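You operate a simulated robot arm through the tools that you are given. There is no shell and no other tool.

You run a simulated two-armed robot. Do the job below in one go: nothing can be reset, and whatever is moved stays where it is left.

JOB
Power up the console and get the fan and the turntable running.
Fine: isolator on, red stop out, RESET, fan on, then WORK; leave the belt off and the dials as they are.

It is judged by the outcome, as a careful person would: the job done as asked, and still so three seconds after it is handed in. It fails if anything else is knocked over, pushed out of place, dropped, spilled or broken.

ROBOT AND FRAMES
Two 7-joint arms with four-finger grippers on one trunk, on a base that drives. Base frame: it is fixed to the floor where the robot stands at the start and does not move with it; the origin is under the middle of the robot, x ahead of it, y to its left, z up. Lengths are in mm, angles in degrees, forces in N, time in s.
The left shoulder is at the start at [40, 181, 1325], the right one opposite. With the tool pointing down near the work surface each hand reaches from about 100 to 820 mm from the robot's upright axis, wherever it stands, measured 20 degrees to its own side. Places, roughly: black knob [700, -700, 900]; blue knob [900, -900, 900]; blue reset button [400, -400, 900]; green dial [500, -400, 900]; green work button [400, -500, 900]; red isolator handle [700, 0, 1100]; red stop button [800, -600, 1000]; white dial [600, -500, 900]; yellow knob [800, -800, 900]. Payload 3.67 kg a hand.
The TCP of each hand is the grasp point between the finger pads, 28 mm short of the fingertips. In the tool frame z runs along the fingers and y along their closing line. Largest opening 112 mm; the body of the gripper starts 73 mm behind the TCP.
Orientation is told as [roll, pitch, yaw] about the base's x, y, z axes, in that order, counted from this pose: with the fingers straight down and closing along the base's y, the tool's x points along the base's -x, its y along +y and its z along -z.

CONTROLS
- The arms move only by the tool step_arm. It takes "left_moves", "right_moves" or both (then of equal length, played together; a hand with none holds still); each is text: rows parted by semicolons, each of 7 numbers parted by spaces: the closure, from 0 (fully open) to 1 (shut), then the shift along the base's x, y, z in mm, then the turn, a rotation vector about the base's x, y, z in degrees. In form: hand x y z rx ry rz; .... A call has 1 to 20 rows; each row shifts and turns the commanded pose from where the row before left it. Each row takes 0.2 s and may step no farther than 50 mm and 8.6 degrees from the row before; otherwise, or with a gripper value out of range, the whole call is refused. Where a pose cannot be reached the arm comes as near as it can. A force on the tool above 40 N (or 10 N above the force at the start of the call, whichever is more), or a blocked arm, ends the call early, and 0.2 s more pass. Each finger halts on what it meets, pressing with about 43 N; the grip force reading is that of the motor and also rises with nothing between the fingers. The clock runs only during rows and for 0.2 s after the last one: add rows that do not move to give the fingers time. The reply holds the time, the measured pose of the TCP, the force on the tool along the base axes, the opening and the grip force, in the units named above and with some noise, with the torque about the TCP (base axes, N m) and any sound that the robot's microphone picked up.
- Cameras (640 x 400 px; columns grow to the right, rows downward): "scene" is now at [97.6, -40.1, 1552.5]; the picture's right is [-0.46, -0.89, 0.00], its down [-0.53, 0.27, -0.80] and it looks along [0.71, -0.37, -0.59] (base axes); focal length 275 px, centre (320, 200). "left" rides on the left gripper at [60, 18, -104] in its tool frame; the picture's right is [-0.29, 0.96, 0.00], its down [-0.80, -0.24, -0.55] and it looks along [-0.53, -0.16, 0.83] (tool axes); focal length 234 px, centre (320, 200). "right" rides on the right gripper at [60, -18, -104] in its tool frame; the picture's right is [0.29, 0.96, 0.00], its down [-0.80, 0.24, -0.55] and it looks along [-0.53, 0.16, 0.83] (tool axes); focal length 234 px, centre (320, 200). There is no depth. A picture from a camera that has moved, and an enlarged one, comes with that camera's place and axes in the base frame and with its lens.
- snapshot(camera): a new picture of that camera. No time passes.
- slide_trunk(by): slides the trunk up (or, below 0, down) by that many mm; the arms and the scene camera ride with it, the base frame stays. It gives what a move gives, with no picture.
- roll_base(legs): drives the robot by 1 to 6 legs, each [ahead, left, turn to the left] in mm, mm and degrees, along the robot's own axes; the way and the turn of a leg run together, so that a leg with both is an arc; at most 1500 mm and 180 degrees a leg. The arms and the cameras ride along, it lands a little off, and it stops where it bumps. It gives what a move gives.
- turn_head(pan, tilt): turns the head with the scene camera to pan (to the left, within 86 degrees either way) and tilt (down, from -29 to 69), counted from straight ahead of the robot. It gives what a move gives.
- enlarge(camera, box): a new picture of the part [left, top, right, bottom] of that camera's present view, enlarged. No time passes.
- hand_in(): hands the job in; it is judged then, once.

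Nothing tells you exact positions but the pictures and the camera data. Unless the task says otherwise, let go and move clear before handing in.

The tools are called as a command line: name --argument value ..., lists and objects as JSON in quotes. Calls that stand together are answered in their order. step_arm: Moves the arms, as the interface text tells. Its arguments: {"type":"object","properties":{"left_moves":{"type":"string"},"right_moves":{"type":"string"}},"required":[]} The other tools are called the same way: slide_trunk (by) slides the trunk up or down; roll_base (legs) drives the base; turn_head (pan, tilt) turns the head that bears the scene camera; snapshot (camera) takes a picture; enlarge (camera, box) takes an enlarged picture of a part of a camera's view; hand_in () hands the job in.

At the start:

```text
t: 0.0
left_eef_pos: [421.9, -81.5, 1295.5]
left_orientation: [-0.1, 0.0, -0.1]
left_wrist_force: [-0.9, 0.3, -0.5]
left_torque: [-0.04, 0.01, -0.02]
left_finger_gap: 112.5
left_grip_force: 0.0
right_eef_pos: [345.8, -370.6, 1282.7]
right_orientation: [0.0, 0.0, 0.0]
right_wrist_force: [-0.3, -0.6, 0.4]
right_torque: [0.01, 0.0, 0.02]
right_finger_gap: 112.2
right_grip_force: 0.0
trunk travel left (down, up): [-446.0, 68.0]
robot x, y, heading: [-2.5, 0.1, 0.0]
head pan, tilt: [-27.4, 36.5]
```

scene: 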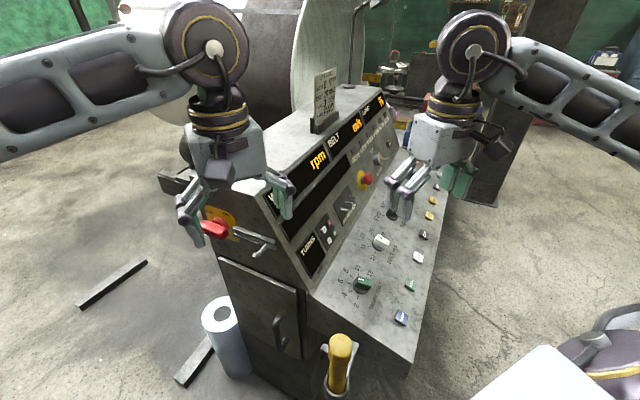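
right: 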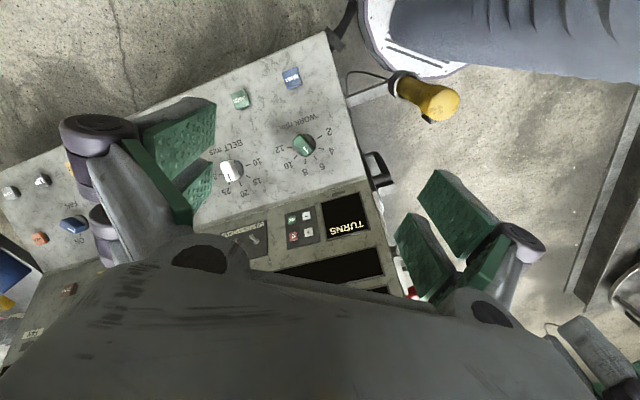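
left: 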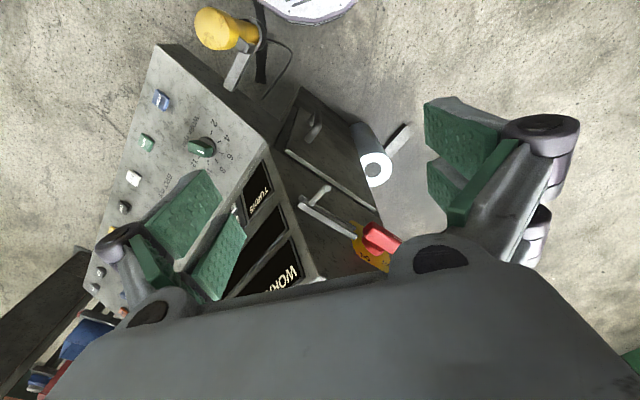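

I see a console standing ahead and to the right, its end face carrying a red isolator on a yellow plate, the desk with buttons and dials, and a red stop on the sloped panel. I'll look closer before moving anything.

enlarge --camera "scene" --box '[170, 170, 330, 270]'

enlarge --camera "scene" --box '[300, 80, 460, 180]'

enlarge --camera "scene" --box '[300, 160, 460, 260]'

enlarge --camera "scene" --box '[300, 230, 460, 330]'

enlarge --camera "left" --box '[240, 150, 440, 275]'

enlarge --camera "right" --box '[0, 150, 160, 350]'

```text
4.00 times, centred on (250, 220) of scene
camera zoom: at [97.6, -40.1, 1552.5], right [-0.46, -0.89, 0.0], down [-0.53, 0.27, -0.8], along [0.71, -0.37, -0.59], focal length 1099 px, centre (600, 120)
```

zoom: 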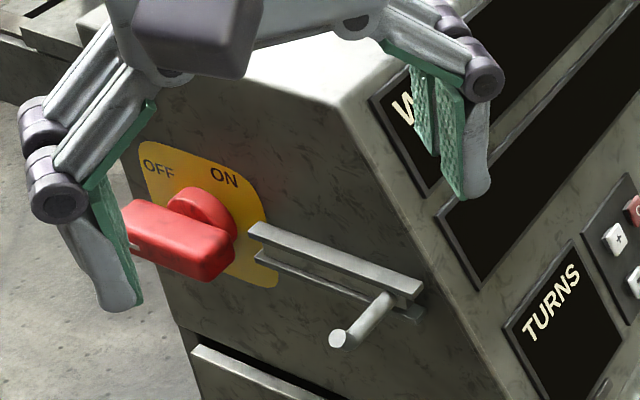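

```text
4.00 times, centred on (380, 130) of scene
camera zoom: at [97.6, -40.1, 1552.5], right [-0.46, -0.89, 0.0], down [-0.53, 0.27, -0.8], along [0.71, -0.37, -0.59], focal length 1099 px, centre (80, 480)
```

zoom: 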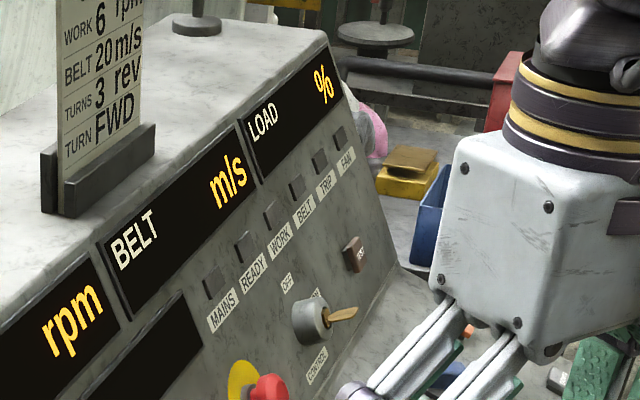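

```text
4.00 times, centred on (380, 210) of scene
camera zoom: at [97.6, -40.1, 1552.5], right [-0.46, -0.89, 0.0], down [-0.53, 0.27, -0.8], along [0.71, -0.37, -0.59], focal length 1099 px, centre (80, 160)
```

zoom: 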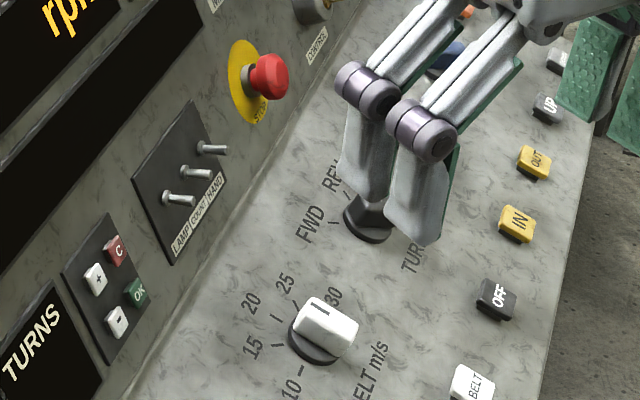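

```text
4.00 times, centred on (380, 280) of scene
camera zoom: at [97.6, -40.1, 1552.5], right [-0.46, -0.89, 0.0], down [-0.53, 0.27, -0.8], along [0.71, -0.37, -0.59], focal length 1099 px, centre (80, -120)
```

zoom: 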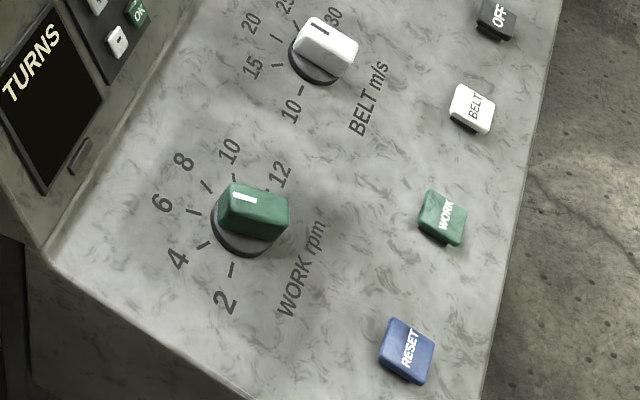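

```text
3.20 times, centred on (340, 212) of left
camera zoom: at [361.5, -62.3, 1398.7], right [0.29, 0.96, 0.0], down [0.8, -0.24, 0.55], along [0.53, -0.16, -0.83], focal length 749 px, centre (256, 160)
```

zoom: 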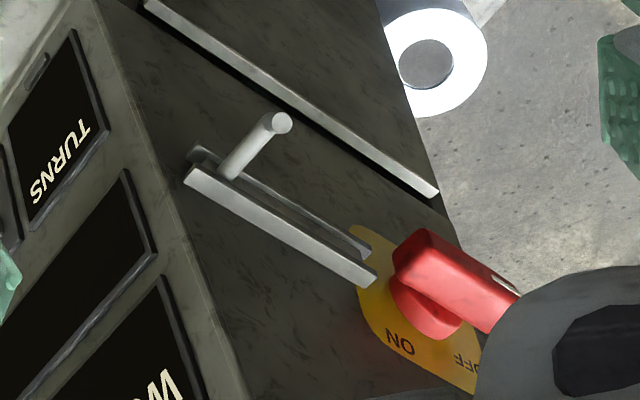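

```text
2.00 times, centred on (80, 250) of right
camera zoom: at [285.7, -387.9, 1387.3], right [-0.29, 0.96, 0.0], down [0.8, 0.24, 0.55], along [0.53, 0.16, -0.83], focal length 468 px, centre (800, 100)
```

zoom: 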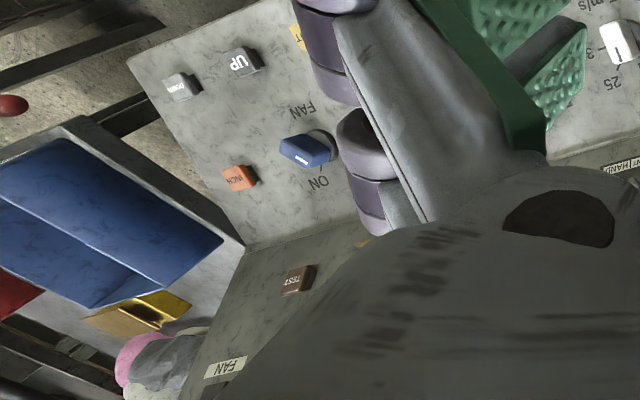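

The isolator pivot triangulates to about (683, -55, 1078) on the end face. RESET comes out near (359, -427, 850) and WORK near (430, -524, 850). I'll pull both hands back to clear the view and look again.

step_arm --left_moves "0 -30 45 0 0 0 0; 0 -30 45 0 0 0 0; 0 -30 45 0 0 0 0; 0 -30 45 0 0 0 0" --right_moves "0 -40 -20 0 0 0 0; 0 -40 -20 0 0 0 0; 0 -40 -20 0 0 0 0; 0 -40 -20 0 0 0 0"

snapshot --camera "scene"

enlarge --camera "scene" --box '[180, 180, 300, 255]'

snapshot --camera "left"

snapshot --camera "right"

```text
refused: row 1 steps farther than a row can; nothing moved
```

```text
taken
camera scene: at [97.6, -40.1, 1552.5], right [-0.46, -0.89, 0.0], down [-0.53, 0.27, -0.8], along [0.71, -0.37, -0.59], focal length 275 px, centre (320, 200)
```

scene: 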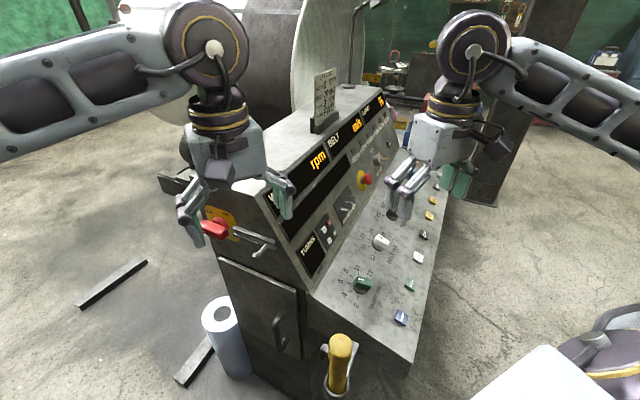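

```text
5.33 times, centred on (240, 218) of scene
camera zoom: at [97.6, -40.1, 1552.5], right [-0.46, -0.89, 0.0], down [-0.53, 0.27, -0.8], along [0.71, -0.37, -0.59], focal length 1465 px, centre (747, 107)
```

zoom: 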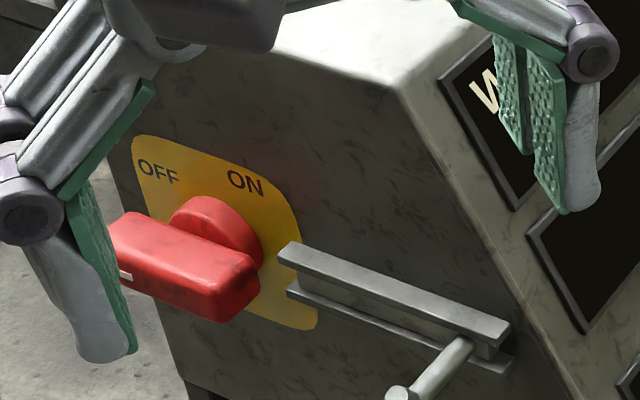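

```text
taken
camera left: at [361.5, -62.3, 1398.7], right [0.29, 0.96, 0.0], down [0.8, -0.24, 0.55], along [0.53, -0.16, -0.83], focal length 234 px, centre (320, 200)
```

left: 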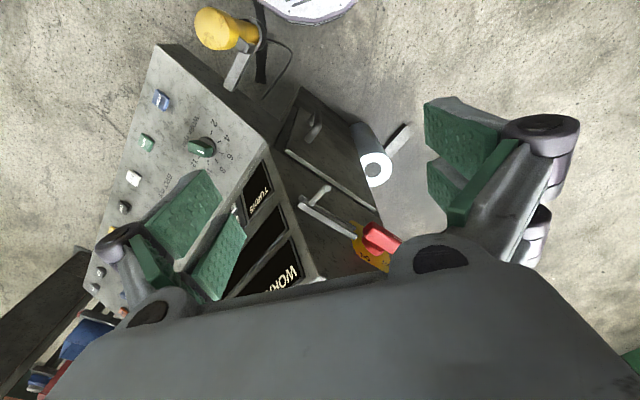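

```text
taken
camera right: at [285.7, -387.9, 1387.3], right [-0.29, 0.96, 0.0], down [0.8, 0.24, 0.55], along [0.53, 0.16, -0.83], focal length 234 px, centre (320, 200)
```

right: 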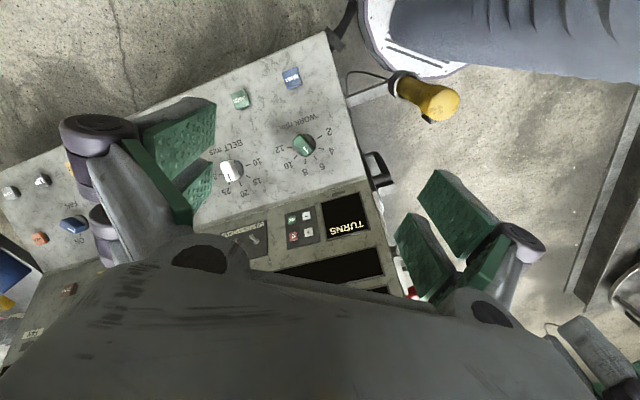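

The first move was refused for stepping too far, so nothing has shifted. I'll repeat the retreat in smaller steps.

step_arm --left_moves "0 -25 35 0 0 0 0; 0 -25 35 0 0 0 0; 0 -25 35 0 0 0 0; 0 -25 35 0 0 0 0; 0 -25 35 0 0 0 0" --right_moves "0 -35 -20 0 0 0 0; 0 -35 -20 0 0 0 0; 0 -35 -20 0 0 0 0; 0 -35 -20 0 0 0 0; 0 -35 -20 0 0 0 0"

snapshot --camera "scene"

enlarge --camera "scene" --box '[180, 170, 340, 270]'

enlarge --camera "scene" --box '[320, 90, 460, 180]'

enlarge --camera "scene" --box '[340, 140, 460, 215]'

snapshot --camera "left"

snapshot --camera "right"

```text
t: 1.2
left_eef_pos: [292.4, 97.2, 1294.5]
left_orientation: [0.0, -0.1, 0.0]
left_wrist_force: [0.6, 0.3, 0.5]
left_torque: [-0.02, -0.04, 0.01]
left_finger_gap: 112.1
left_grip_force: 0.0
right_eef_pos: [169.6, -469.0, 1285.1]
right_orientation: [-0.1, 0.0, 0.0]
right_wrist_force: [-0.4, -0.6, -0.4]
right_torque: [-0.03, -0.02, 0.01]
right_finger_gap: 112.1
right_grip_force: 0.1
trunk travel left (down, up): [-446.0, 68.0]
robot x, y, heading: [-1.1, 1.6, 0.1]
head pan, tilt: [-27.4, 36.5]
```

```text
taken
camera scene: at [94.7, -38.2, 1552.7], right [-0.46, -0.89, 0.0], down [-0.53, 0.27, -0.81], along [0.71, -0.37, -0.59], focal length 275 px, centre (320, 200)
```

scene: 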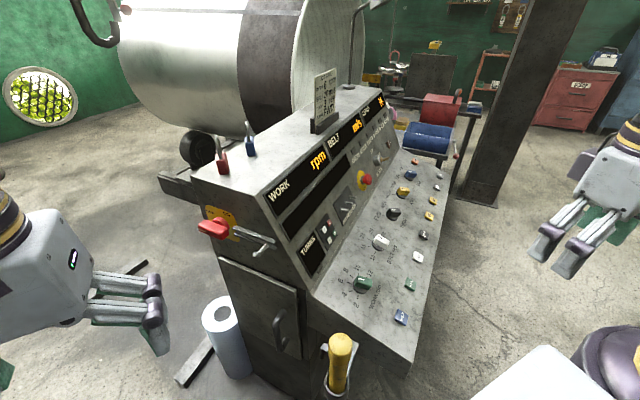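

```text
4.00 times, centred on (260, 220) of scene
camera zoom: at [94.7, -38.2, 1552.7], right [-0.46, -0.89, 0.0], down [-0.53, 0.27, -0.81], along [0.71, -0.37, -0.59], focal length 1099 px, centre (560, 120)
```

zoom: 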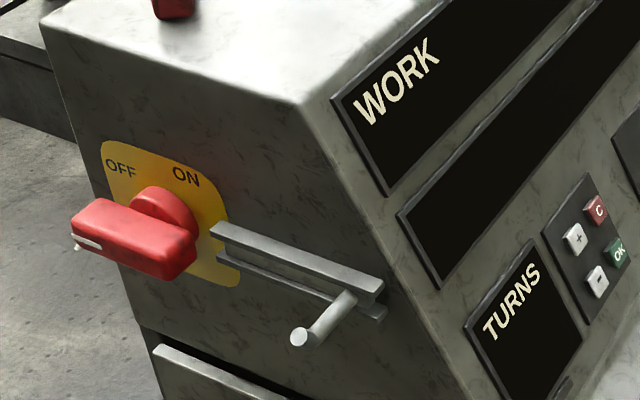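

```text
4.44 times, centred on (390, 135) of scene
camera zoom: at [94.7, -38.2, 1552.7], right [-0.46, -0.89, 0.0], down [-0.53, 0.27, -0.81], along [0.71, -0.37, -0.59], focal length 1221 px, centre (9, 489)
```

zoom: 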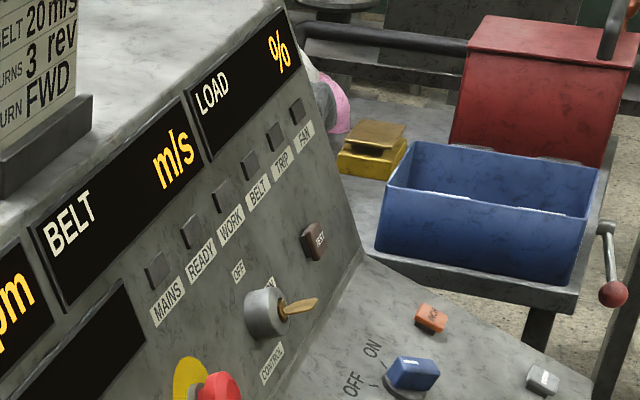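

```text
5.33 times, centred on (400, 178) of scene
camera zoom: at [94.7, -38.2, 1552.7], right [-0.46, -0.89, 0.0], down [-0.53, 0.27, -0.81], along [0.71, -0.37, -0.59], focal length 1465 px, centre (-107, 320)
```

zoom: 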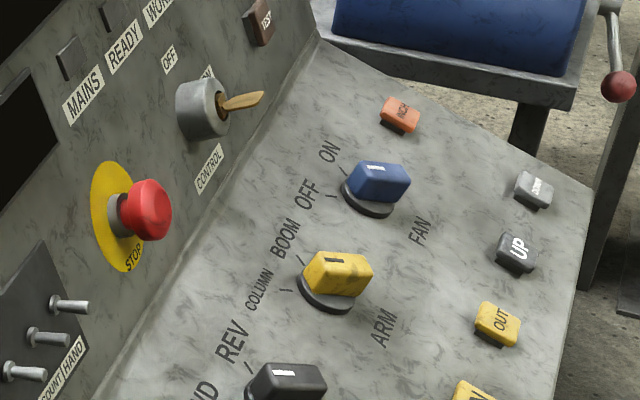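

```text
taken
camera left: at [233.3, 115.2, 1398.9], right [0.29, 0.96, 0.0], down [0.8, -0.24, 0.56], along [0.53, -0.16, -0.83], focal length 234 px, centre (320, 200)
```

left: 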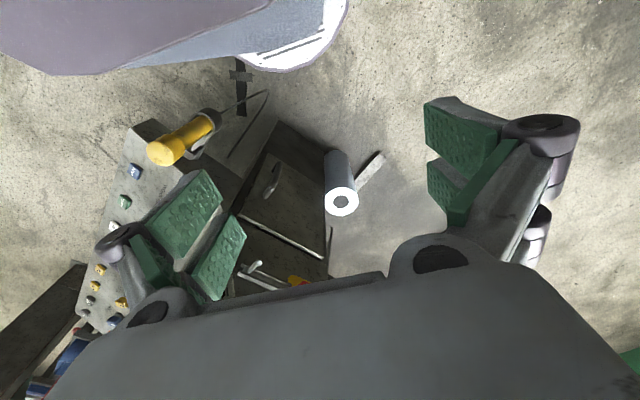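

```text
taken
camera right: at [107.7, -487.2, 1388.4], right [-0.29, 0.96, 0.0], down [0.8, 0.24, 0.56], along [0.53, 0.16, -0.83], focal length 234 px, centre (320, 200)
```

right: 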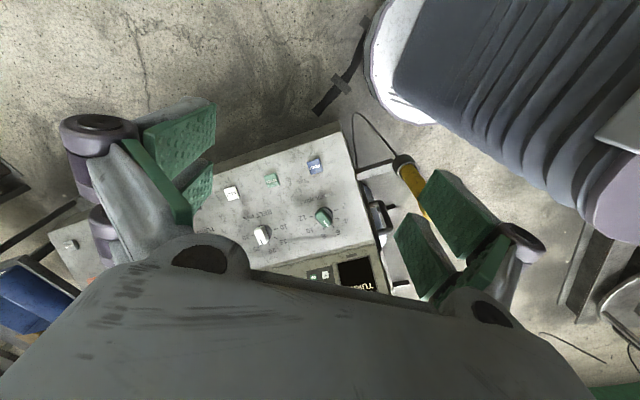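

The view is clear now. The isolator handle points to the back at OFF, and the bolt beside it looks withdrawn. I'll bring the left hand to a horizontal pose facing the end face, about 170 mm off the handle.

step_arm --left_moves "0 10 0 -8 0 -8.2 0; 0 10 0 -8 0 -8.2 0; 0 10 0 -8 0 -8.2 0; 0 10 0 -8 0 -8.2 0; 0 10 0 -8 0 -8.2 0; 0 10 0 -8 0 -8.2 0; 0 10 0 -8 0 -8.2 0; 0 10 0 -8 0 -8.2 0; 0 10 0 -8 0 -8.2 0; 0 10 0 -8 0 -8.2 0; 0 10 0 -8 0 -8 0; 0 10 0 -8 0 0 -7.72; 0 10 0 -8 0 0 -7.72; 0 10 0 -8 0 0 -7.72; 0 10 0 -8 0 0 -7.72; 0 10 0 -8 0 0 -7.72; 0 10 0 -8 0 0 -7.72; 0 10 0 -8 0 0 -7.72"

snapshot --camera "left"

snapshot --camera "scene"

```text
t: 5.0
left_eef_pos: [476.6, 5.9, 1243.4]
left_orientation: [-113.7, -86.3, 92.1]
left_wrist_force: [-0.3, 0.6, -0.5]
left_torque: [0.0, 0.01, 0.01]
left_finger_gap: 111.9
left_grip_force: 0.1
left hand out of reach, approached as far as the arm can: row 3, 4, 5, 6, 7, 8, 13, 14, 15, 16, 17, 18
right_eef_pos: [170.6, -471.1, 1284.0]
right_orientation: [0.0, 0.1, 0.0]
right_wrist_force: [0.1, 0.1, 0.1]
right_torque: [0.01, 0.04, -0.02]
right_finger_gap: 112.0
right_grip_force: 0.0
trunk travel left (down, up): [-446.0, 68.0]
robot x, y, heading: [-3.1, 1.1, -0.1]
head pan, tilt: [-27.4, 36.5]
```

```text
taken
camera left: at [387.8, 57.4, 1180.7], right [0.35, 0.91, 0.23], down [-0.61, 0.03, 0.8], along [0.71, -0.42, 0.56], focal length 234 px, centre (320, 200)
```

left: 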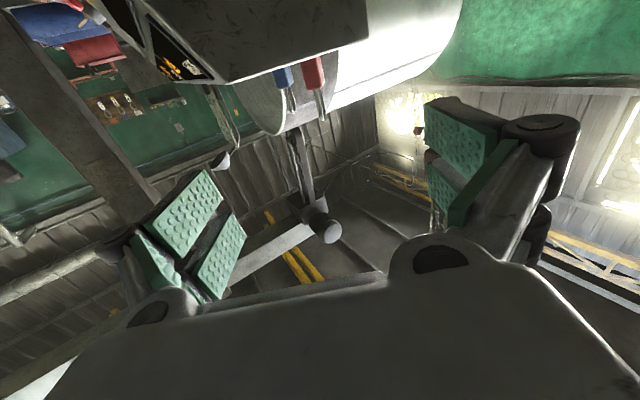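

```text
taken
camera scene: at [96.7, -40.4, 1552.6], right [-0.46, -0.89, 0.0], down [-0.53, 0.27, -0.8], along [0.71, -0.37, -0.59], focal length 275 px, centre (320, 200)
```

scene: 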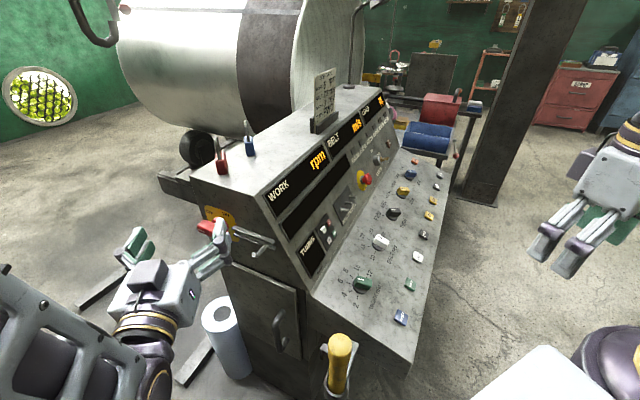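

The left arm can't yaw that far from here. I'll bring the hand back to face straight ahead, look to the left, and then drive round so the end face is squarely in front of me.

step_arm --left_moves "0 -10 15 0 0 0 7.72; 0 -10 15 0 0 0 7.72; 0 -10 15 0 0 0 7.72; 0 -10 15 0 0 0 7.72; 0 -10 15 0 0 0 7.72; 0 -10 15 0 0 0 7.72; 0 -10 15 0 0 0 7.72; 0 -10 15 0 0 0 0"

turn_head --pan 45 --tilt 40

snapshot --camera "scene"

```text
t: 6.8
left_eef_pos: [395.7, 119.3, 1227.4]
left_orientation: [-89.1, -89.5, 120.5]
left_wrist_force: [-0.2, -0.2, -0.1]
left_torque: [0.02, 0.01, -0.02]
left_finger_gap: 111.8
left_grip_force: 0.0
left hand out of reach, approached as far as the arm can: row 1
right_eef_pos: [171.5, -470.6, 1283.5]
right_orientation: [0.0, 0.0, 0.0]
right_wrist_force: [0.4, 0.0, -0.4]
right_torque: [0.0, 0.01, -0.01]
right_finger_gap: 112.0
right_grip_force: 0.1
trunk travel left (down, up): [-446.0, 68.0]
robot x, y, heading: [-0.6, 2.9, 0.2]
head pan, tilt: [-27.4, 36.5]
```

```text
t: 8.2
left_eef_pos: [396.8, 118.1, 1224.8]
left_orientation: [-48.7, -89.5, 80.1]
left_wrist_force: [0.0, 0.0, 0.5]
left_torque: [0.02, 0.01, 0.0]
left_finger_gap: 111.9
left_grip_force: 0.1
right_eef_pos: [172.2, -471.2, 1283.7]
right_orientation: [-0.1, 0.1, 0.0]
right_wrist_force: [-0.1, -0.1, -0.1]
right_torque: [-0.02, -0.03, 0.01]
right_finger_gap: 112.1
right_grip_force: 0.2
trunk travel left (down, up): [-446.0, 68.0]
robot x, y, heading: [2.5, 0.8, 0.1]
head pan, tilt: [45.0, 40.0]
```

```text
taken
camera scene: at [80.2, 60.0, 1547.3], right [0.71, -0.71, 0.0], down [-0.46, -0.45, -0.77], along [0.54, 0.54, -0.64], focal length 275 px, centre (320, 200)
```

scene: 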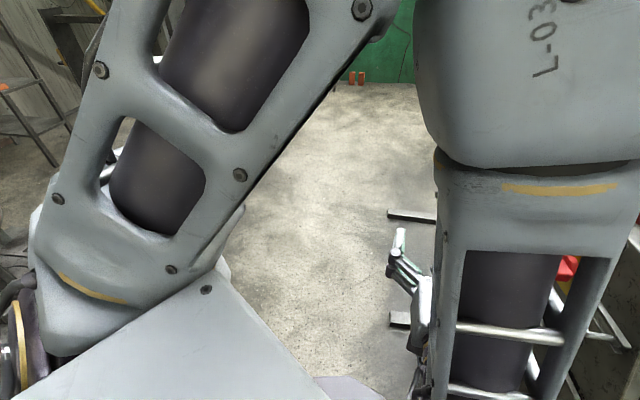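

turn_head --pan 86 --tilt 35

snapshot --camera "scene"

turn_head --pan 0 --tilt 50

snapshot --camera "scene"

turn_head --pan -60 --tilt 45

snapshot --camera "scene"

```text
t: 9.3
left_eef_pos: [395.6, 119.3, 1225.5]
left_orientation: [-49.4, -89.5, 80.6]
left_wrist_force: [-1.0, -0.8, -0.1]
left_torque: [0.02, 0.04, 0.0]
left_finger_gap: 111.9
left_grip_force: 0.1
right_eef_pos: [170.2, -471.7, 1284.2]
right_orientation: [0.1, 0.0, 0.0]
right_wrist_force: [-0.6, 0.4, -0.1]
right_torque: [-0.03, 0.04, -0.02]
right_finger_gap: 111.9
right_grip_force: 0.0
trunk travel left (down, up): [-446.0, 68.0]
robot x, y, heading: [2.9, -0.7, 0.4]
head pan, tilt: [85.9, 35.0]
```

```text
taken
camera scene: at [26.3, 87.9, 1554.8], right [1.0, -0.07, 0.0], down [-0.04, -0.57, -0.82], along [0.06, 0.82, -0.57], focal length 275 px, centre (320, 200)
```

scene: 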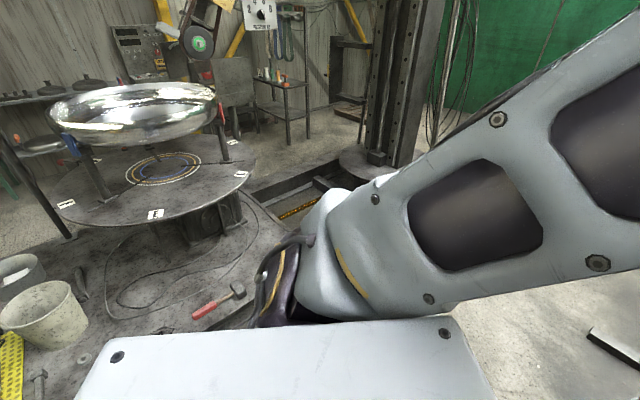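

```text
t: 10.9
left_eef_pos: [395.3, 119.4, 1225.4]
left_orientation: [-55.1, -89.4, 86.3]
left_wrist_force: [0.4, -0.3, 1.0]
left_torque: [0.0, -0.01, -0.01]
left_finger_gap: 112.0
left_grip_force: 0.0
right_eef_pos: [171.0, -471.1, 1282.4]
right_orientation: [0.0, 0.0, 0.1]
right_wrist_force: [-0.1, 0.5, -0.8]
right_torque: [0.02, -0.02, -0.02]
right_finger_gap: 112.0
right_grip_force: 0.0
trunk travel left (down, up): [-446.0, 68.0]
robot x, y, heading: [0.2, -0.6, -0.2]
head pan, tilt: [0.0, 50.0]
```

```text
taken
camera scene: at [97.0, 0.2, 1533.1], right [0.0, -1.0, 0.0], down [-0.77, 0.0, -0.64], along [0.64, 0.0, -0.77], focal length 275 px, centre (320, 200)
```

scene: 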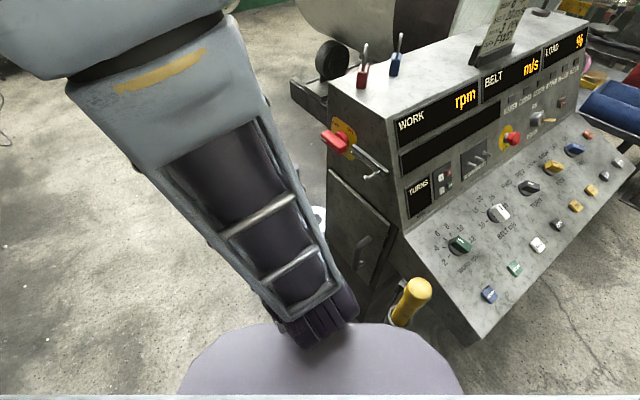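

```text
t: 12.2
left_eef_pos: [395.3, 118.6, 1225.7]
left_orientation: [-53.4, -89.5, 84.7]
left_wrist_force: [0.3, -0.5, -0.8]
left_torque: [0.02, -0.01, -0.03]
left_finger_gap: 111.9
left_grip_force: 0.1
right_eef_pos: [170.7, -471.5, 1283.2]
right_orientation: [0.0, 0.1, 0.0]
right_wrist_force: [0.4, -0.5, 0.0]
right_torque: [-0.01, 0.0, 0.02]
right_finger_gap: 112.0
right_grip_force: 0.0
trunk travel left (down, up): [-446.0, 68.0]
robot x, y, heading: [3.4, 1.0, 0.1]
head pan, tilt: [-60.0, 45.0]
```

```text
taken
camera scene: at [60.7, -70.3, 1540.0], right [-0.87, -0.5, 0.0], down [-0.35, 0.61, -0.71], along [0.35, -0.61, -0.71], focal length 275 px, centre (320, 200)
```

scene: 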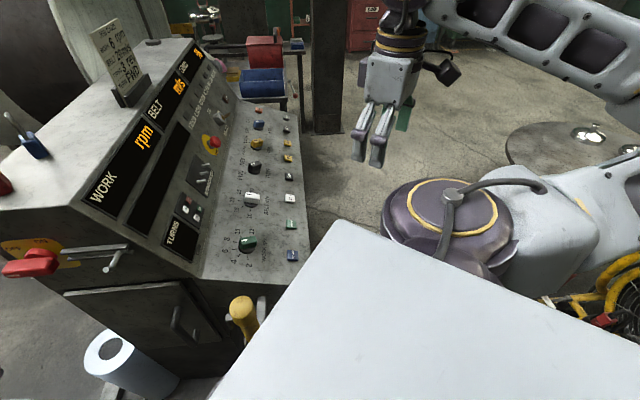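

Both sides look clear. The floor to the left is free apart from a hammer far off at about (-500, 1190), and the paper roll stands near (820, 60). I'll strafe to about (194, 362) and turn to heading -54°, so the end face is ahead.

roll_base --legs '[[0, 362, 0], [194, 0, 0], [0, 0, -54]]'

turn_head --pan 0 --tilt 40

snapshot --camera "scene"

snapshot --camera "left"

```text
t: 18.5
left_eef_pos: [522.9, 114.0, 1224.3]
left_orientation: [-52.5, -89.5, 29.6]
left_wrist_force: [-0.4, -0.2, -0.1]
left_torque: [-0.01, -0.01, 0.02]
left_finger_gap: 112.0
left_grip_force: 0.1
right_eef_pos: [-86.5, -49.0, 1283.7]
right_orientation: [0.0, 0.0, -54.1]
right_wrist_force: [-0.4, 0.9, 0.3]
right_torque: [0.01, -0.03, 0.02]
right_finger_gap: 111.7
right_grip_force: 0.0
trunk travel left (down, up): [-446.0, 68.0]
robot x, y, heading: [193.4, 366.7, -54.1]
head pan, tilt: [-60.0, 45.0]
```

```text
t: 19.8
left_eef_pos: [523.3, 114.2, 1225.2]
left_orientation: [-55.8, -89.6, 32.8]
left_wrist_force: [-0.1, 0.3, 0.2]
left_torque: [0.0, -0.01, -0.01]
left_finger_gap: 112.0
left_grip_force: 0.1
right_eef_pos: [-86.1, -49.0, 1283.5]
right_orientation: [0.0, 0.0, -54.1]
right_wrist_force: [0.1, 0.9, -0.1]
right_torque: [-0.01, -0.02, -0.02]
right_finger_gap: 111.7
right_grip_force: 0.1
trunk travel left (down, up): [-446.0, 68.0]
robot x, y, heading: [196.7, 364.4, -53.9]
head pan, tilt: [0.0, 40.0]
```

```text
taken
camera scene: at [256.5, 279.8, 1547.3], right [-0.81, -0.58, 0.0], down [-0.38, 0.52, -0.77], along [0.45, -0.62, -0.64], focal length 275 px, centre (320, 200)
```

scene: 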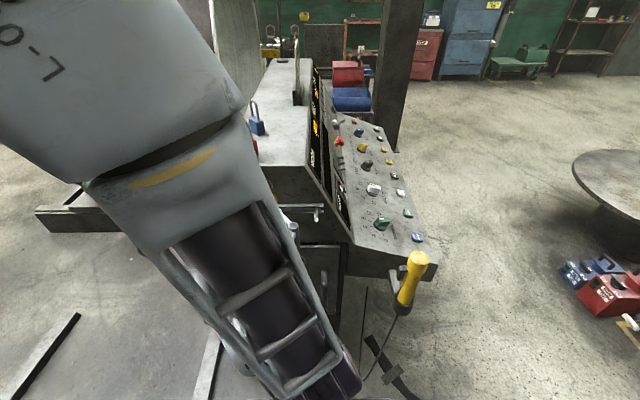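

```text
taken
camera left: at [434.7, 171.1, 1166.6], right [0.37, 0.88, 0.28], down [-0.6, 0.0, 0.8], along [0.71, -0.47, 0.53], focal length 234 px, centre (320, 200)
```

left: 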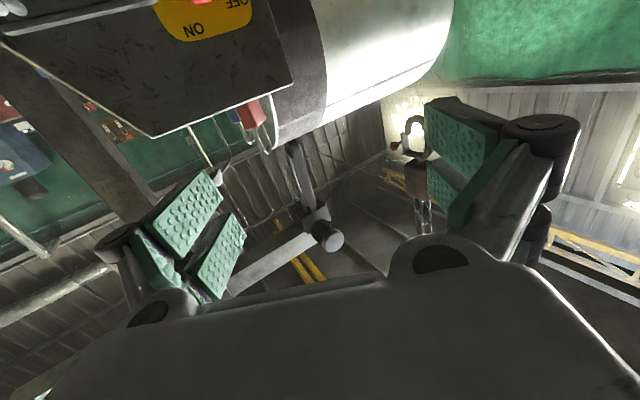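

I'm now square to the end face, with the handle about 600 mm ahead and 150 mm to the left. The left hand still points about 30° too far left, so I'll yaw it, lower it and roll it for the grip.

step_arm --left_moves "0 0 0 -20 0 0 -7.5; 0 0 0 -20 0 0 -7.5; 0 0 0 -20 0 0 -7.5; 0 0 0 -20 0 0 -7.5; 0 0 0 -20 -4.81 6.62 0; 0 0 0 -20 -4.81 6.62 0; 0 0 0 -20 -4.81 6.62 0; 0 0 0 0 -4.81 6.62 0; 0 0 0 0 -4.81 6.62 0; 0 0 0 0 -4.81 6.62 0; 0 0 0 0 -4.81 6.62 0; 0 0 0 0 -4.81 6.62 0; 0 0 0 0 -4.81 6.62 0; 0 0 0 0 -4.81 6.62 0; 0 0 0 0 -4.81 6.62 0"

snapshot --camera "left"

snapshot --camera "scene"

```text
t: 23.0
left_eef_pos: [495.1, 76.2, 1099.7]
left_orientation: [-88.4, 1.5, 37.1]
left_wrist_force: [-0.3, 0.0, -0.5]
left_torque: [0.02, 0.0, 0.0]
left_finger_gap: 111.9
left_grip_force: 0.0
left hand out of reach, approached as far as the arm can: row 2, 3, 4, 5, 6, 7
right_eef_pos: [-85.9, -49.6, 1283.3]
right_orientation: [0.1, -0.1, -54.1]
right_wrist_force: [-0.2, 0.2, -1.3]
right_torque: [-0.01, -0.01, -0.02]
right_finger_gap: 112.0
right_grip_force: 0.1
trunk travel left (down, up): [-446.0, 68.0]
robot x, y, heading: [196.9, 366.0, -54.0]
head pan, tilt: [0.0, 40.0]
```

```text
taken
camera left: at [384.9, 122.3, 1087.5], right [0.2, 0.18, -0.96], down [0.31, 0.92, 0.24], along [0.93, -0.35, 0.12], focal length 234 px, centre (320, 200)
```

left: 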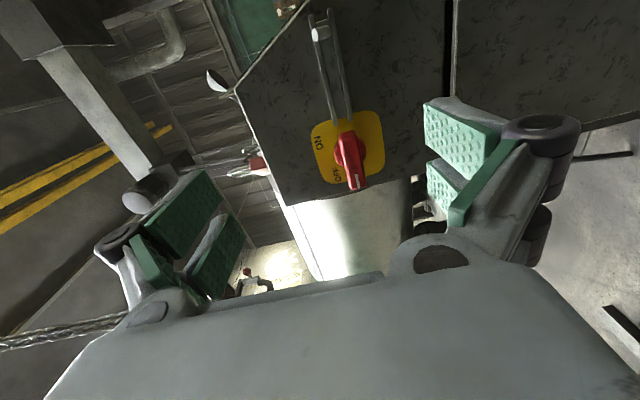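

```text
taken
camera scene: at [256.6, 279.8, 1547.3], right [-0.81, -0.59, 0.0], down [-0.38, 0.52, -0.77], along [0.45, -0.62, -0.64], focal length 275 px, centre (320, 200)
```

scene: 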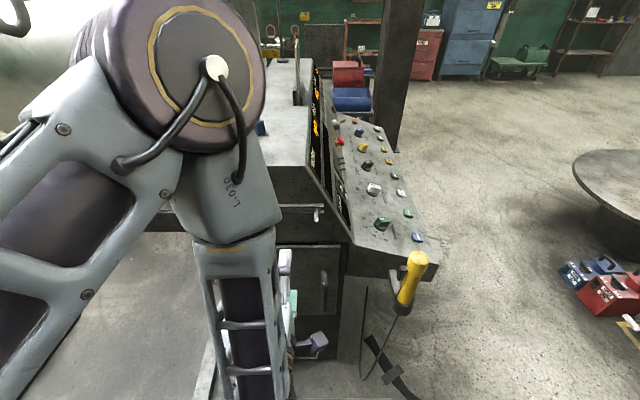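

The hand now faces the handle with the fingers closing vertically. I'll zoom in on the isolator to align.

enlarge --camera "left" --box '[270, 0, 430, 200]'

enlarge --camera "left" --box '[300, 90, 400, 200]'

```text
2.00 times, centred on (350, 100) of left
camera zoom: at [384.9, 122.3, 1087.5], right [0.2, 0.18, -0.96], down [0.31, 0.92, 0.24], along [0.93, -0.35, 0.12], focal length 468 px, centre (260, 400)
```

zoom: 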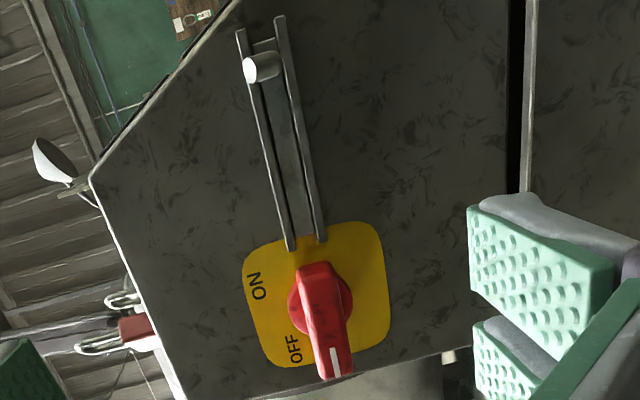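

```text
3.64 times, centred on (350, 145) of left
camera zoom: at [384.9, 122.3, 1087.5], right [0.2, 0.18, -0.96], down [0.31, 0.92, 0.24], along [0.93, -0.35, 0.12], focal length 852 px, centre (211, 400)
```

zoom: 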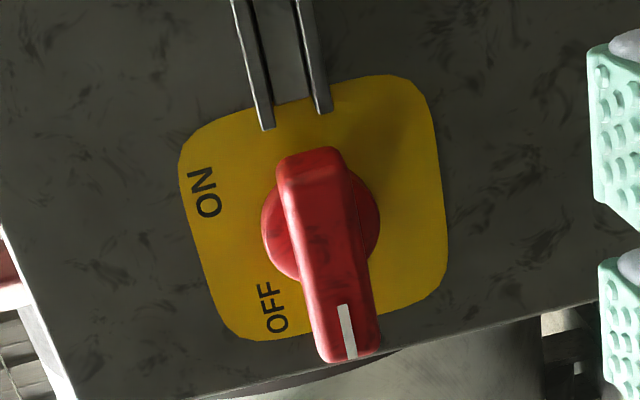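

The handle bar is horizontal and about 25 mm thick, and I place its centre near (673, -33, 1069). I'll move in to about 100 mm short of it and refine from there.

step_arm --left_moves "0 23.6 -6 -5.6 0 0 0; 0 23.6 -6 -5.6 0 0 0; 0 23.6 -6 -5.6 0 0 0; 0 23.6 -6 -5.6 0 0 0; 0 23.6 -6 -5.6 0 0 0; 0 0 0 0 0 0 0"

snapshot --camera "left"

enlarge --camera "left" --box '[270, 50, 430, 150]'

```text
t: 24.6
left_eef_pos: [514.7, 65.9, 1097.6]
left_orientation: [-83.6, 1.6, 38.4]
left_wrist_force: [0.3, -0.5, 0.5]
left_torque: [0.0, 0.01, -0.02]
left_finger_gap: 112.0
left_grip_force: 0.0
left hand out of reach, approached as far as the arm can: row 1, 2, 3, 4, 5
right_eef_pos: [-86.2, -49.9, 1282.2]
right_orientation: [0.0, 0.0, -54.0]
right_wrist_force: [0.4, 0.6, -0.8]
right_torque: [0.0, 0.02, -0.01]
right_finger_gap: 112.0
right_grip_force: 0.0
trunk travel left (down, up): [-446.0, 68.0]
robot x, y, heading: [195.7, 366.6, -54.1]
head pan, tilt: [0.0, 40.0]
stopped in row 6 (left hand): the arm was blocked; the commanded pose is now the measured one
```

```text
taken
camera left: at [402.9, 111.1, 1093.1], right [0.14, 0.25, -0.96], down [0.3, 0.91, 0.28], along [0.94, -0.33, 0.05], focal length 234 px, centre (320, 200)
```

left: 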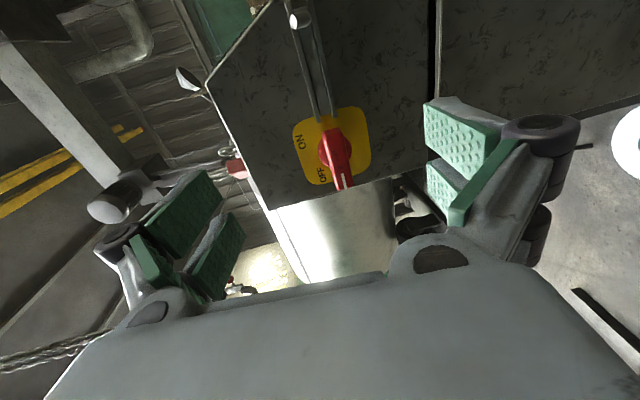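

```text
4.00 times, centred on (350, 100) of left
camera zoom: at [402.9, 111.1, 1093.1], right [0.14, 0.25, -0.96], down [0.3, 0.91, 0.28], along [0.94, -0.33, 0.05], focal length 937 px, centre (200, 600)
```

zoom: 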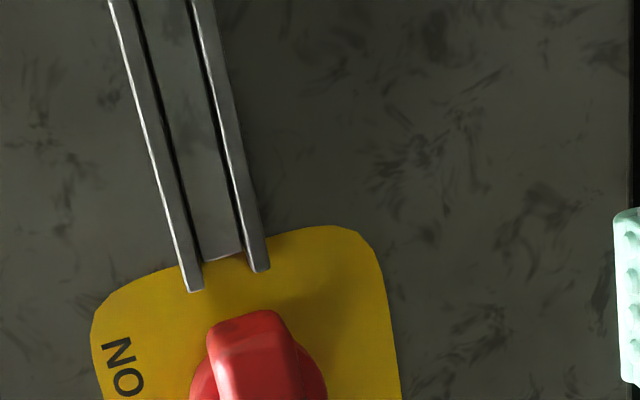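

The arm reached its limit because the shoulder is high above the handle. I'll lower the trunk by 220 mm and lift the hand back up relative to it.

slide_trunk --by -220

step_arm --left_moves "0 0 0 25 0 0 0; 0 0 0 25 0 0 0; 0 0 0 25 0 0 0; 0 0 0 25 0 0 0; 0 0 0 25 0 0 0; 0 0 0 25 0 0 0; 0 0 0 25 0 0 0; 0 0 0 25 0 0 0"

snapshot --camera "left"

snapshot --camera "scene"

```text
t: 26.9
left_eef_pos: [515.2, 64.5, 878.1]
left_orientation: [-83.8, 1.7, 38.5]
left_wrist_force: [0.3, -0.8, 0.0]
left_torque: [0.0, 0.01, -0.02]
left_finger_gap: 112.1
left_grip_force: 0.1
right_eef_pos: [-86.5, -49.7, 1063.0]
right_orientation: [0.0, 0.0, -54.0]
right_wrist_force: [0.7, 0.1, -0.6]
right_torque: [-0.02, 0.01, -0.02]
right_finger_gap: 111.9
right_grip_force: 0.1
trunk travel left (down, up): [-226.0, 288.0]
robot x, y, heading: [198.5, 365.3, -54.0]
head pan, tilt: [0.0, 40.0]
```

```text
t: 28.7
left_eef_pos: [505.0, 17.8, 1059.3]
left_orientation: [-83.8, 1.5, 38.1]
left_wrist_force: [0.0, 0.7, 0.1]
left_torque: [-0.04, 0.04, -0.03]
left_finger_gap: 111.9
left_grip_force: 0.0
left hand out of reach, approached as far as the arm can: row 2, 3, 4, 5, 6, 7, 8
right_eef_pos: [-84.4, -49.0, 1064.2]
right_orientation: [0.0, -0.1, -54.1]
right_wrist_force: [0.4, 0.1, -0.5]
right_torque: [-0.06, 0.01, -0.01]
right_finger_gap: 112.0
right_grip_force: 0.1
trunk travel left (down, up): [-226.0, 288.0]
robot x, y, heading: [195.0, 365.8, -54.1]
head pan, tilt: [0.0, 40.0]
```

```text
taken
camera left: at [392.9, 63.9, 1054.5], right [0.14, 0.24, -0.96], down [0.31, 0.91, 0.28], along [0.94, -0.34, 0.06], focal length 234 px, centre (320, 200)
```

left: 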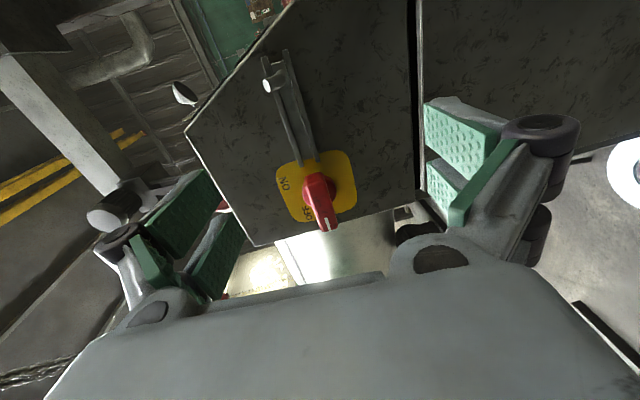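

```text
taken
camera scene: at [257.6, 280.6, 1327.5], right [-0.81, -0.59, 0.0], down [-0.38, 0.52, -0.77], along [0.45, -0.62, -0.64], focal length 275 px, centre (320, 200)
```

scene: 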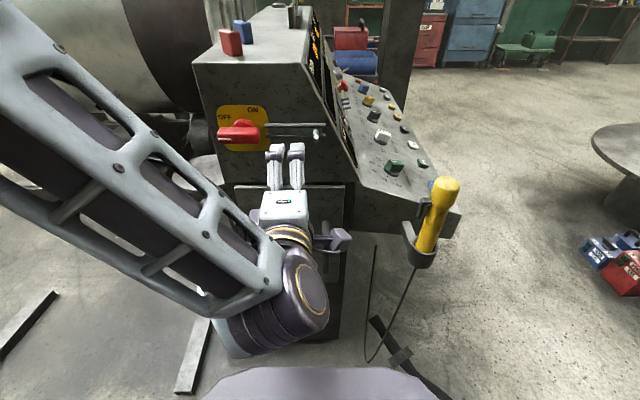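

The wrist folds awkwardly when the target is that far to my left. I'll shift the base left about 105 mm so the handle sits in front of the hand.

roll_base --legs '[[0, 105, 0]]'

snapshot --camera "left"

snapshot --camera "scene"

```text
t: 29.9
left_eef_pos: [588.9, 78.7, 1059.0]
left_orientation: [-83.8, 1.4, 38.1]
left_wrist_force: [0.2, 0.1, -0.3]
left_torque: [-0.01, -0.01, -0.04]
left_finger_gap: 111.8
left_grip_force: 0.0
right_eef_pos: [-0.7, 12.0, 1062.7]
right_orientation: [0.0, 0.0, -54.0]
right_wrist_force: [0.2, -0.3, 0.5]
right_torque: [-0.02, 0.02, -0.01]
right_finger_gap: 111.9
right_grip_force: 0.0
trunk travel left (down, up): [-226.0, 288.0]
robot x, y, heading: [278.4, 428.6, -54.0]
head pan, tilt: [0.0, 40.0]
```

```text
taken
camera left: at [477.2, 125.0, 1054.0], right [0.14, 0.25, -0.96], down [0.31, 0.91, 0.28], along [0.94, -0.33, 0.06], focal length 234 px, centre (320, 200)
```

left: 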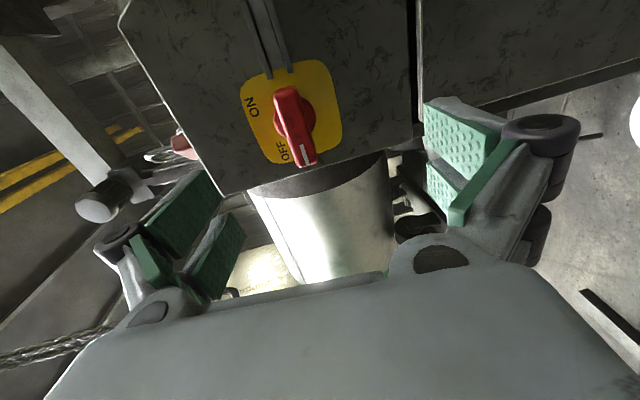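

```text
taken
camera scene: at [341.8, 341.5, 1327.5], right [-0.81, -0.59, 0.0], down [-0.38, 0.52, -0.77], along [0.45, -0.62, -0.64], focal length 275 px, centre (320, 200)
```

scene: 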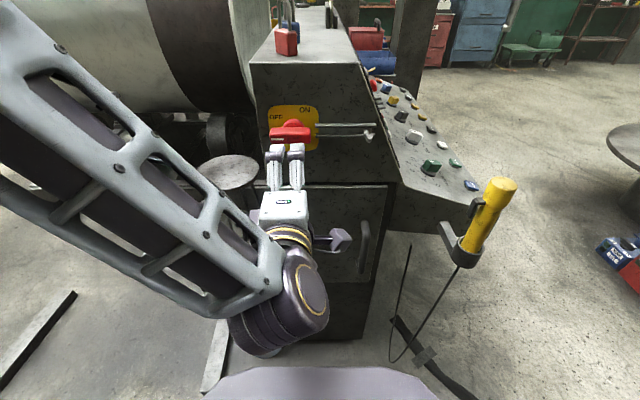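

The handle is now straight ahead of the fingers, about 136 mm off and 26 mm high. I'll level the hand, raise it and test the forward move.

step_arm --left_moves "0 0 0 13 -2.4 -1.75 0; 0 0 0 13 -2.4 -1.75 0; 0 15 -20 0 0 0 0; 0 15 -20 0 0 0 0"

snapshot --camera "left"

```text
t: 30.9
left_eef_pos: [621.1, 38.3, 1084.6]
left_orientation: [-89.7, 1.6, 38.1]
left_wrist_force: [0.3, 0.4, -0.6]
left_torque: [0.0, 0.02, -0.02]
left_finger_gap: 112.2
left_grip_force: 0.0
right_eef_pos: [0.2, 11.8, 1064.5]
right_orientation: [0.0, 0.0, -54.1]
right_wrist_force: [0.3, 0.0, 0.8]
right_torque: [0.01, 0.01, 0.0]
right_finger_gap: 111.7
right_grip_force: 0.0
trunk travel left (down, up): [-226.0, 288.0]
robot x, y, heading: [281.7, 427.2, -54.1]
head pan, tilt: [0.0, 40.0]
```

```text
taken
camera left: at [509.1, 83.5, 1068.6], right [0.2, 0.17, -0.97], down [0.29, 0.93, 0.22], along [0.93, -0.33, 0.14], focal length 234 px, centre (320, 200)
```

left: 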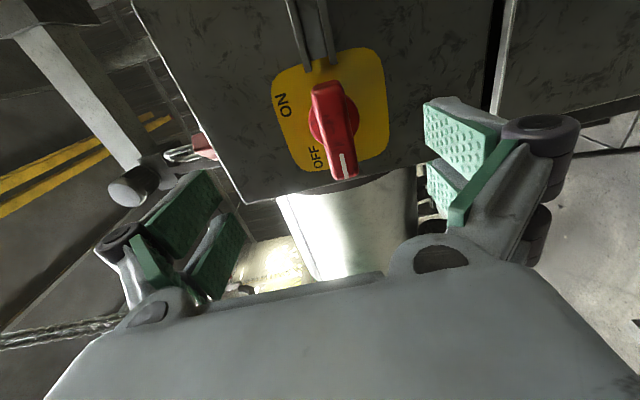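

The hand is level and reaching well. The handle is now about 86 mm ahead and 13 mm below the finger line, so I'll close in.

step_arm --left_moves "0 12.2 -15.7 -4.3 0 0 0; 0 12.2 -15.7 -4.3 0 0 0; 0 12.2 -15.7 -4.3 0 0 0"

snapshot --camera "left"

enlarge --camera "scene" --box '[240, 90, 400, 190]'

```text
t: 31.7
left_eef_pos: [655.0, -7.6, 1070.1]
left_orientation: [-89.7, 1.7, 38.1]
left_wrist_force: [-0.8, 0.3, 0.1]
left_torque: [-0.04, -0.02, 0.0]
left_finger_gap: 112.0
left_grip_force: 0.0
right_eef_pos: [0.1, 10.8, 1063.9]
right_orientation: [0.0, 0.0, -54.1]
right_wrist_force: [-0.4, -0.2, -0.1]
right_torque: [-0.01, -0.01, -0.03]
right_finger_gap: 111.9
right_grip_force: 0.0
trunk travel left (down, up): [-226.0, 288.0]
robot x, y, heading: [277.8, 425.8, -54.0]
head pan, tilt: [0.0, 40.0]
```

```text
taken
camera left: at [544.6, 36.6, 1055.7], right [0.2, 0.17, -0.97], down [0.29, 0.93, 0.22], along [0.93, -0.33, 0.14], focal length 234 px, centre (320, 200)
```

left: 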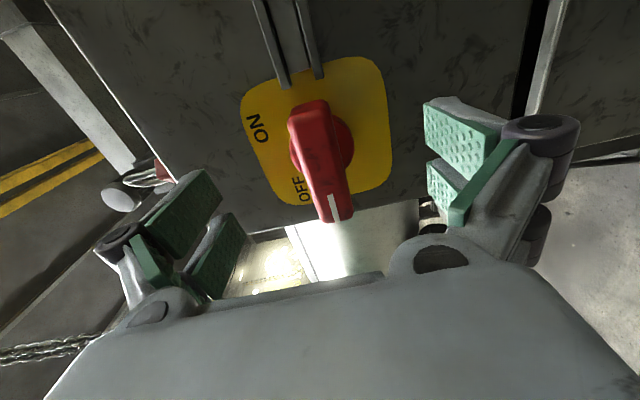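

```text
4.00 times, centred on (320, 140) of scene
camera zoom: at [341.9, 340.7, 1327.4], right [-0.81, -0.59, 0.0], down [-0.38, 0.52, -0.77], along [0.45, -0.62, -0.64], focal length 1099 px, centre (320, 440)
```

zoom: 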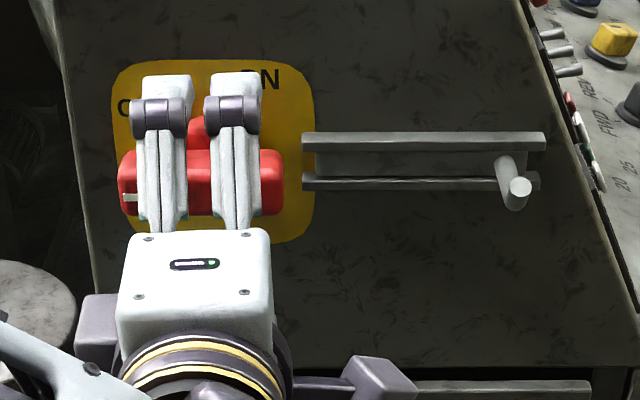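

The hand is centred on the bar, which I judge is about 30 mm ahead of the grip point. I'll advance 24 mm so only the fingertips straddle it, then check.

step_arm --left_moves "0 6 -10.4 0 0 0 0; 0 7 -10.4 0 0 0 0; 0 0 0 0 0 0 0"

snapshot --camera "left"

enlarge --camera "scene" --box '[240, 90, 400, 190]'

```text
t: 32.5
left_eef_pos: [667.9, -28.6, 1070.9]
left_orientation: [-89.7, 1.7, 38.2]
left_wrist_force: [-1.1, 0.2, -0.1]
left_torque: [0.03, -0.03, -0.01]
left_finger_gap: 112.1
left_grip_force: 0.1
right_eef_pos: [-1.6, 11.4, 1063.3]
right_orientation: [-0.1, 0.0, -54.1]
right_wrist_force: [-0.3, 0.3, 0.2]
right_torque: [-0.02, -0.02, 0.01]
right_finger_gap: 111.9
right_grip_force: 0.0
trunk travel left (down, up): [-226.0, 288.0]
robot x, y, heading: [282.7, 426.1, -54.1]
head pan, tilt: [0.0, 40.0]
```

```text
taken
camera left: at [556.8, 16.3, 1056.6], right [0.2, 0.16, -0.97], down [0.29, 0.93, 0.22], along [0.93, -0.33, 0.14], focal length 234 px, centre (320, 200)
```

left: 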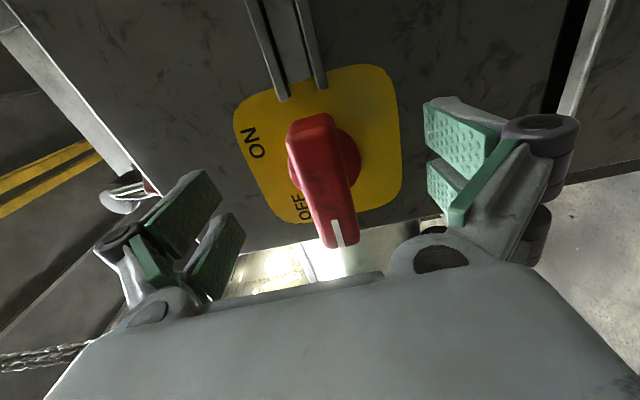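

```text
4.00 times, centred on (320, 140) of scene
camera zoom: at [341.0, 341.3, 1327.5], right [-0.81, -0.59, 0.0], down [-0.38, 0.52, -0.77], along [0.45, -0.62, -0.64], focal length 1099 px, centre (320, 440)
```

zoom: 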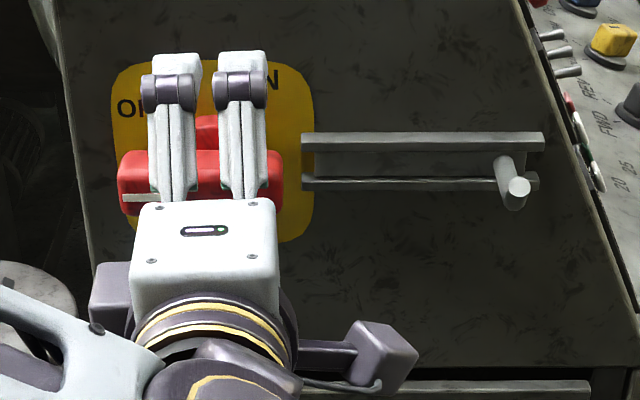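

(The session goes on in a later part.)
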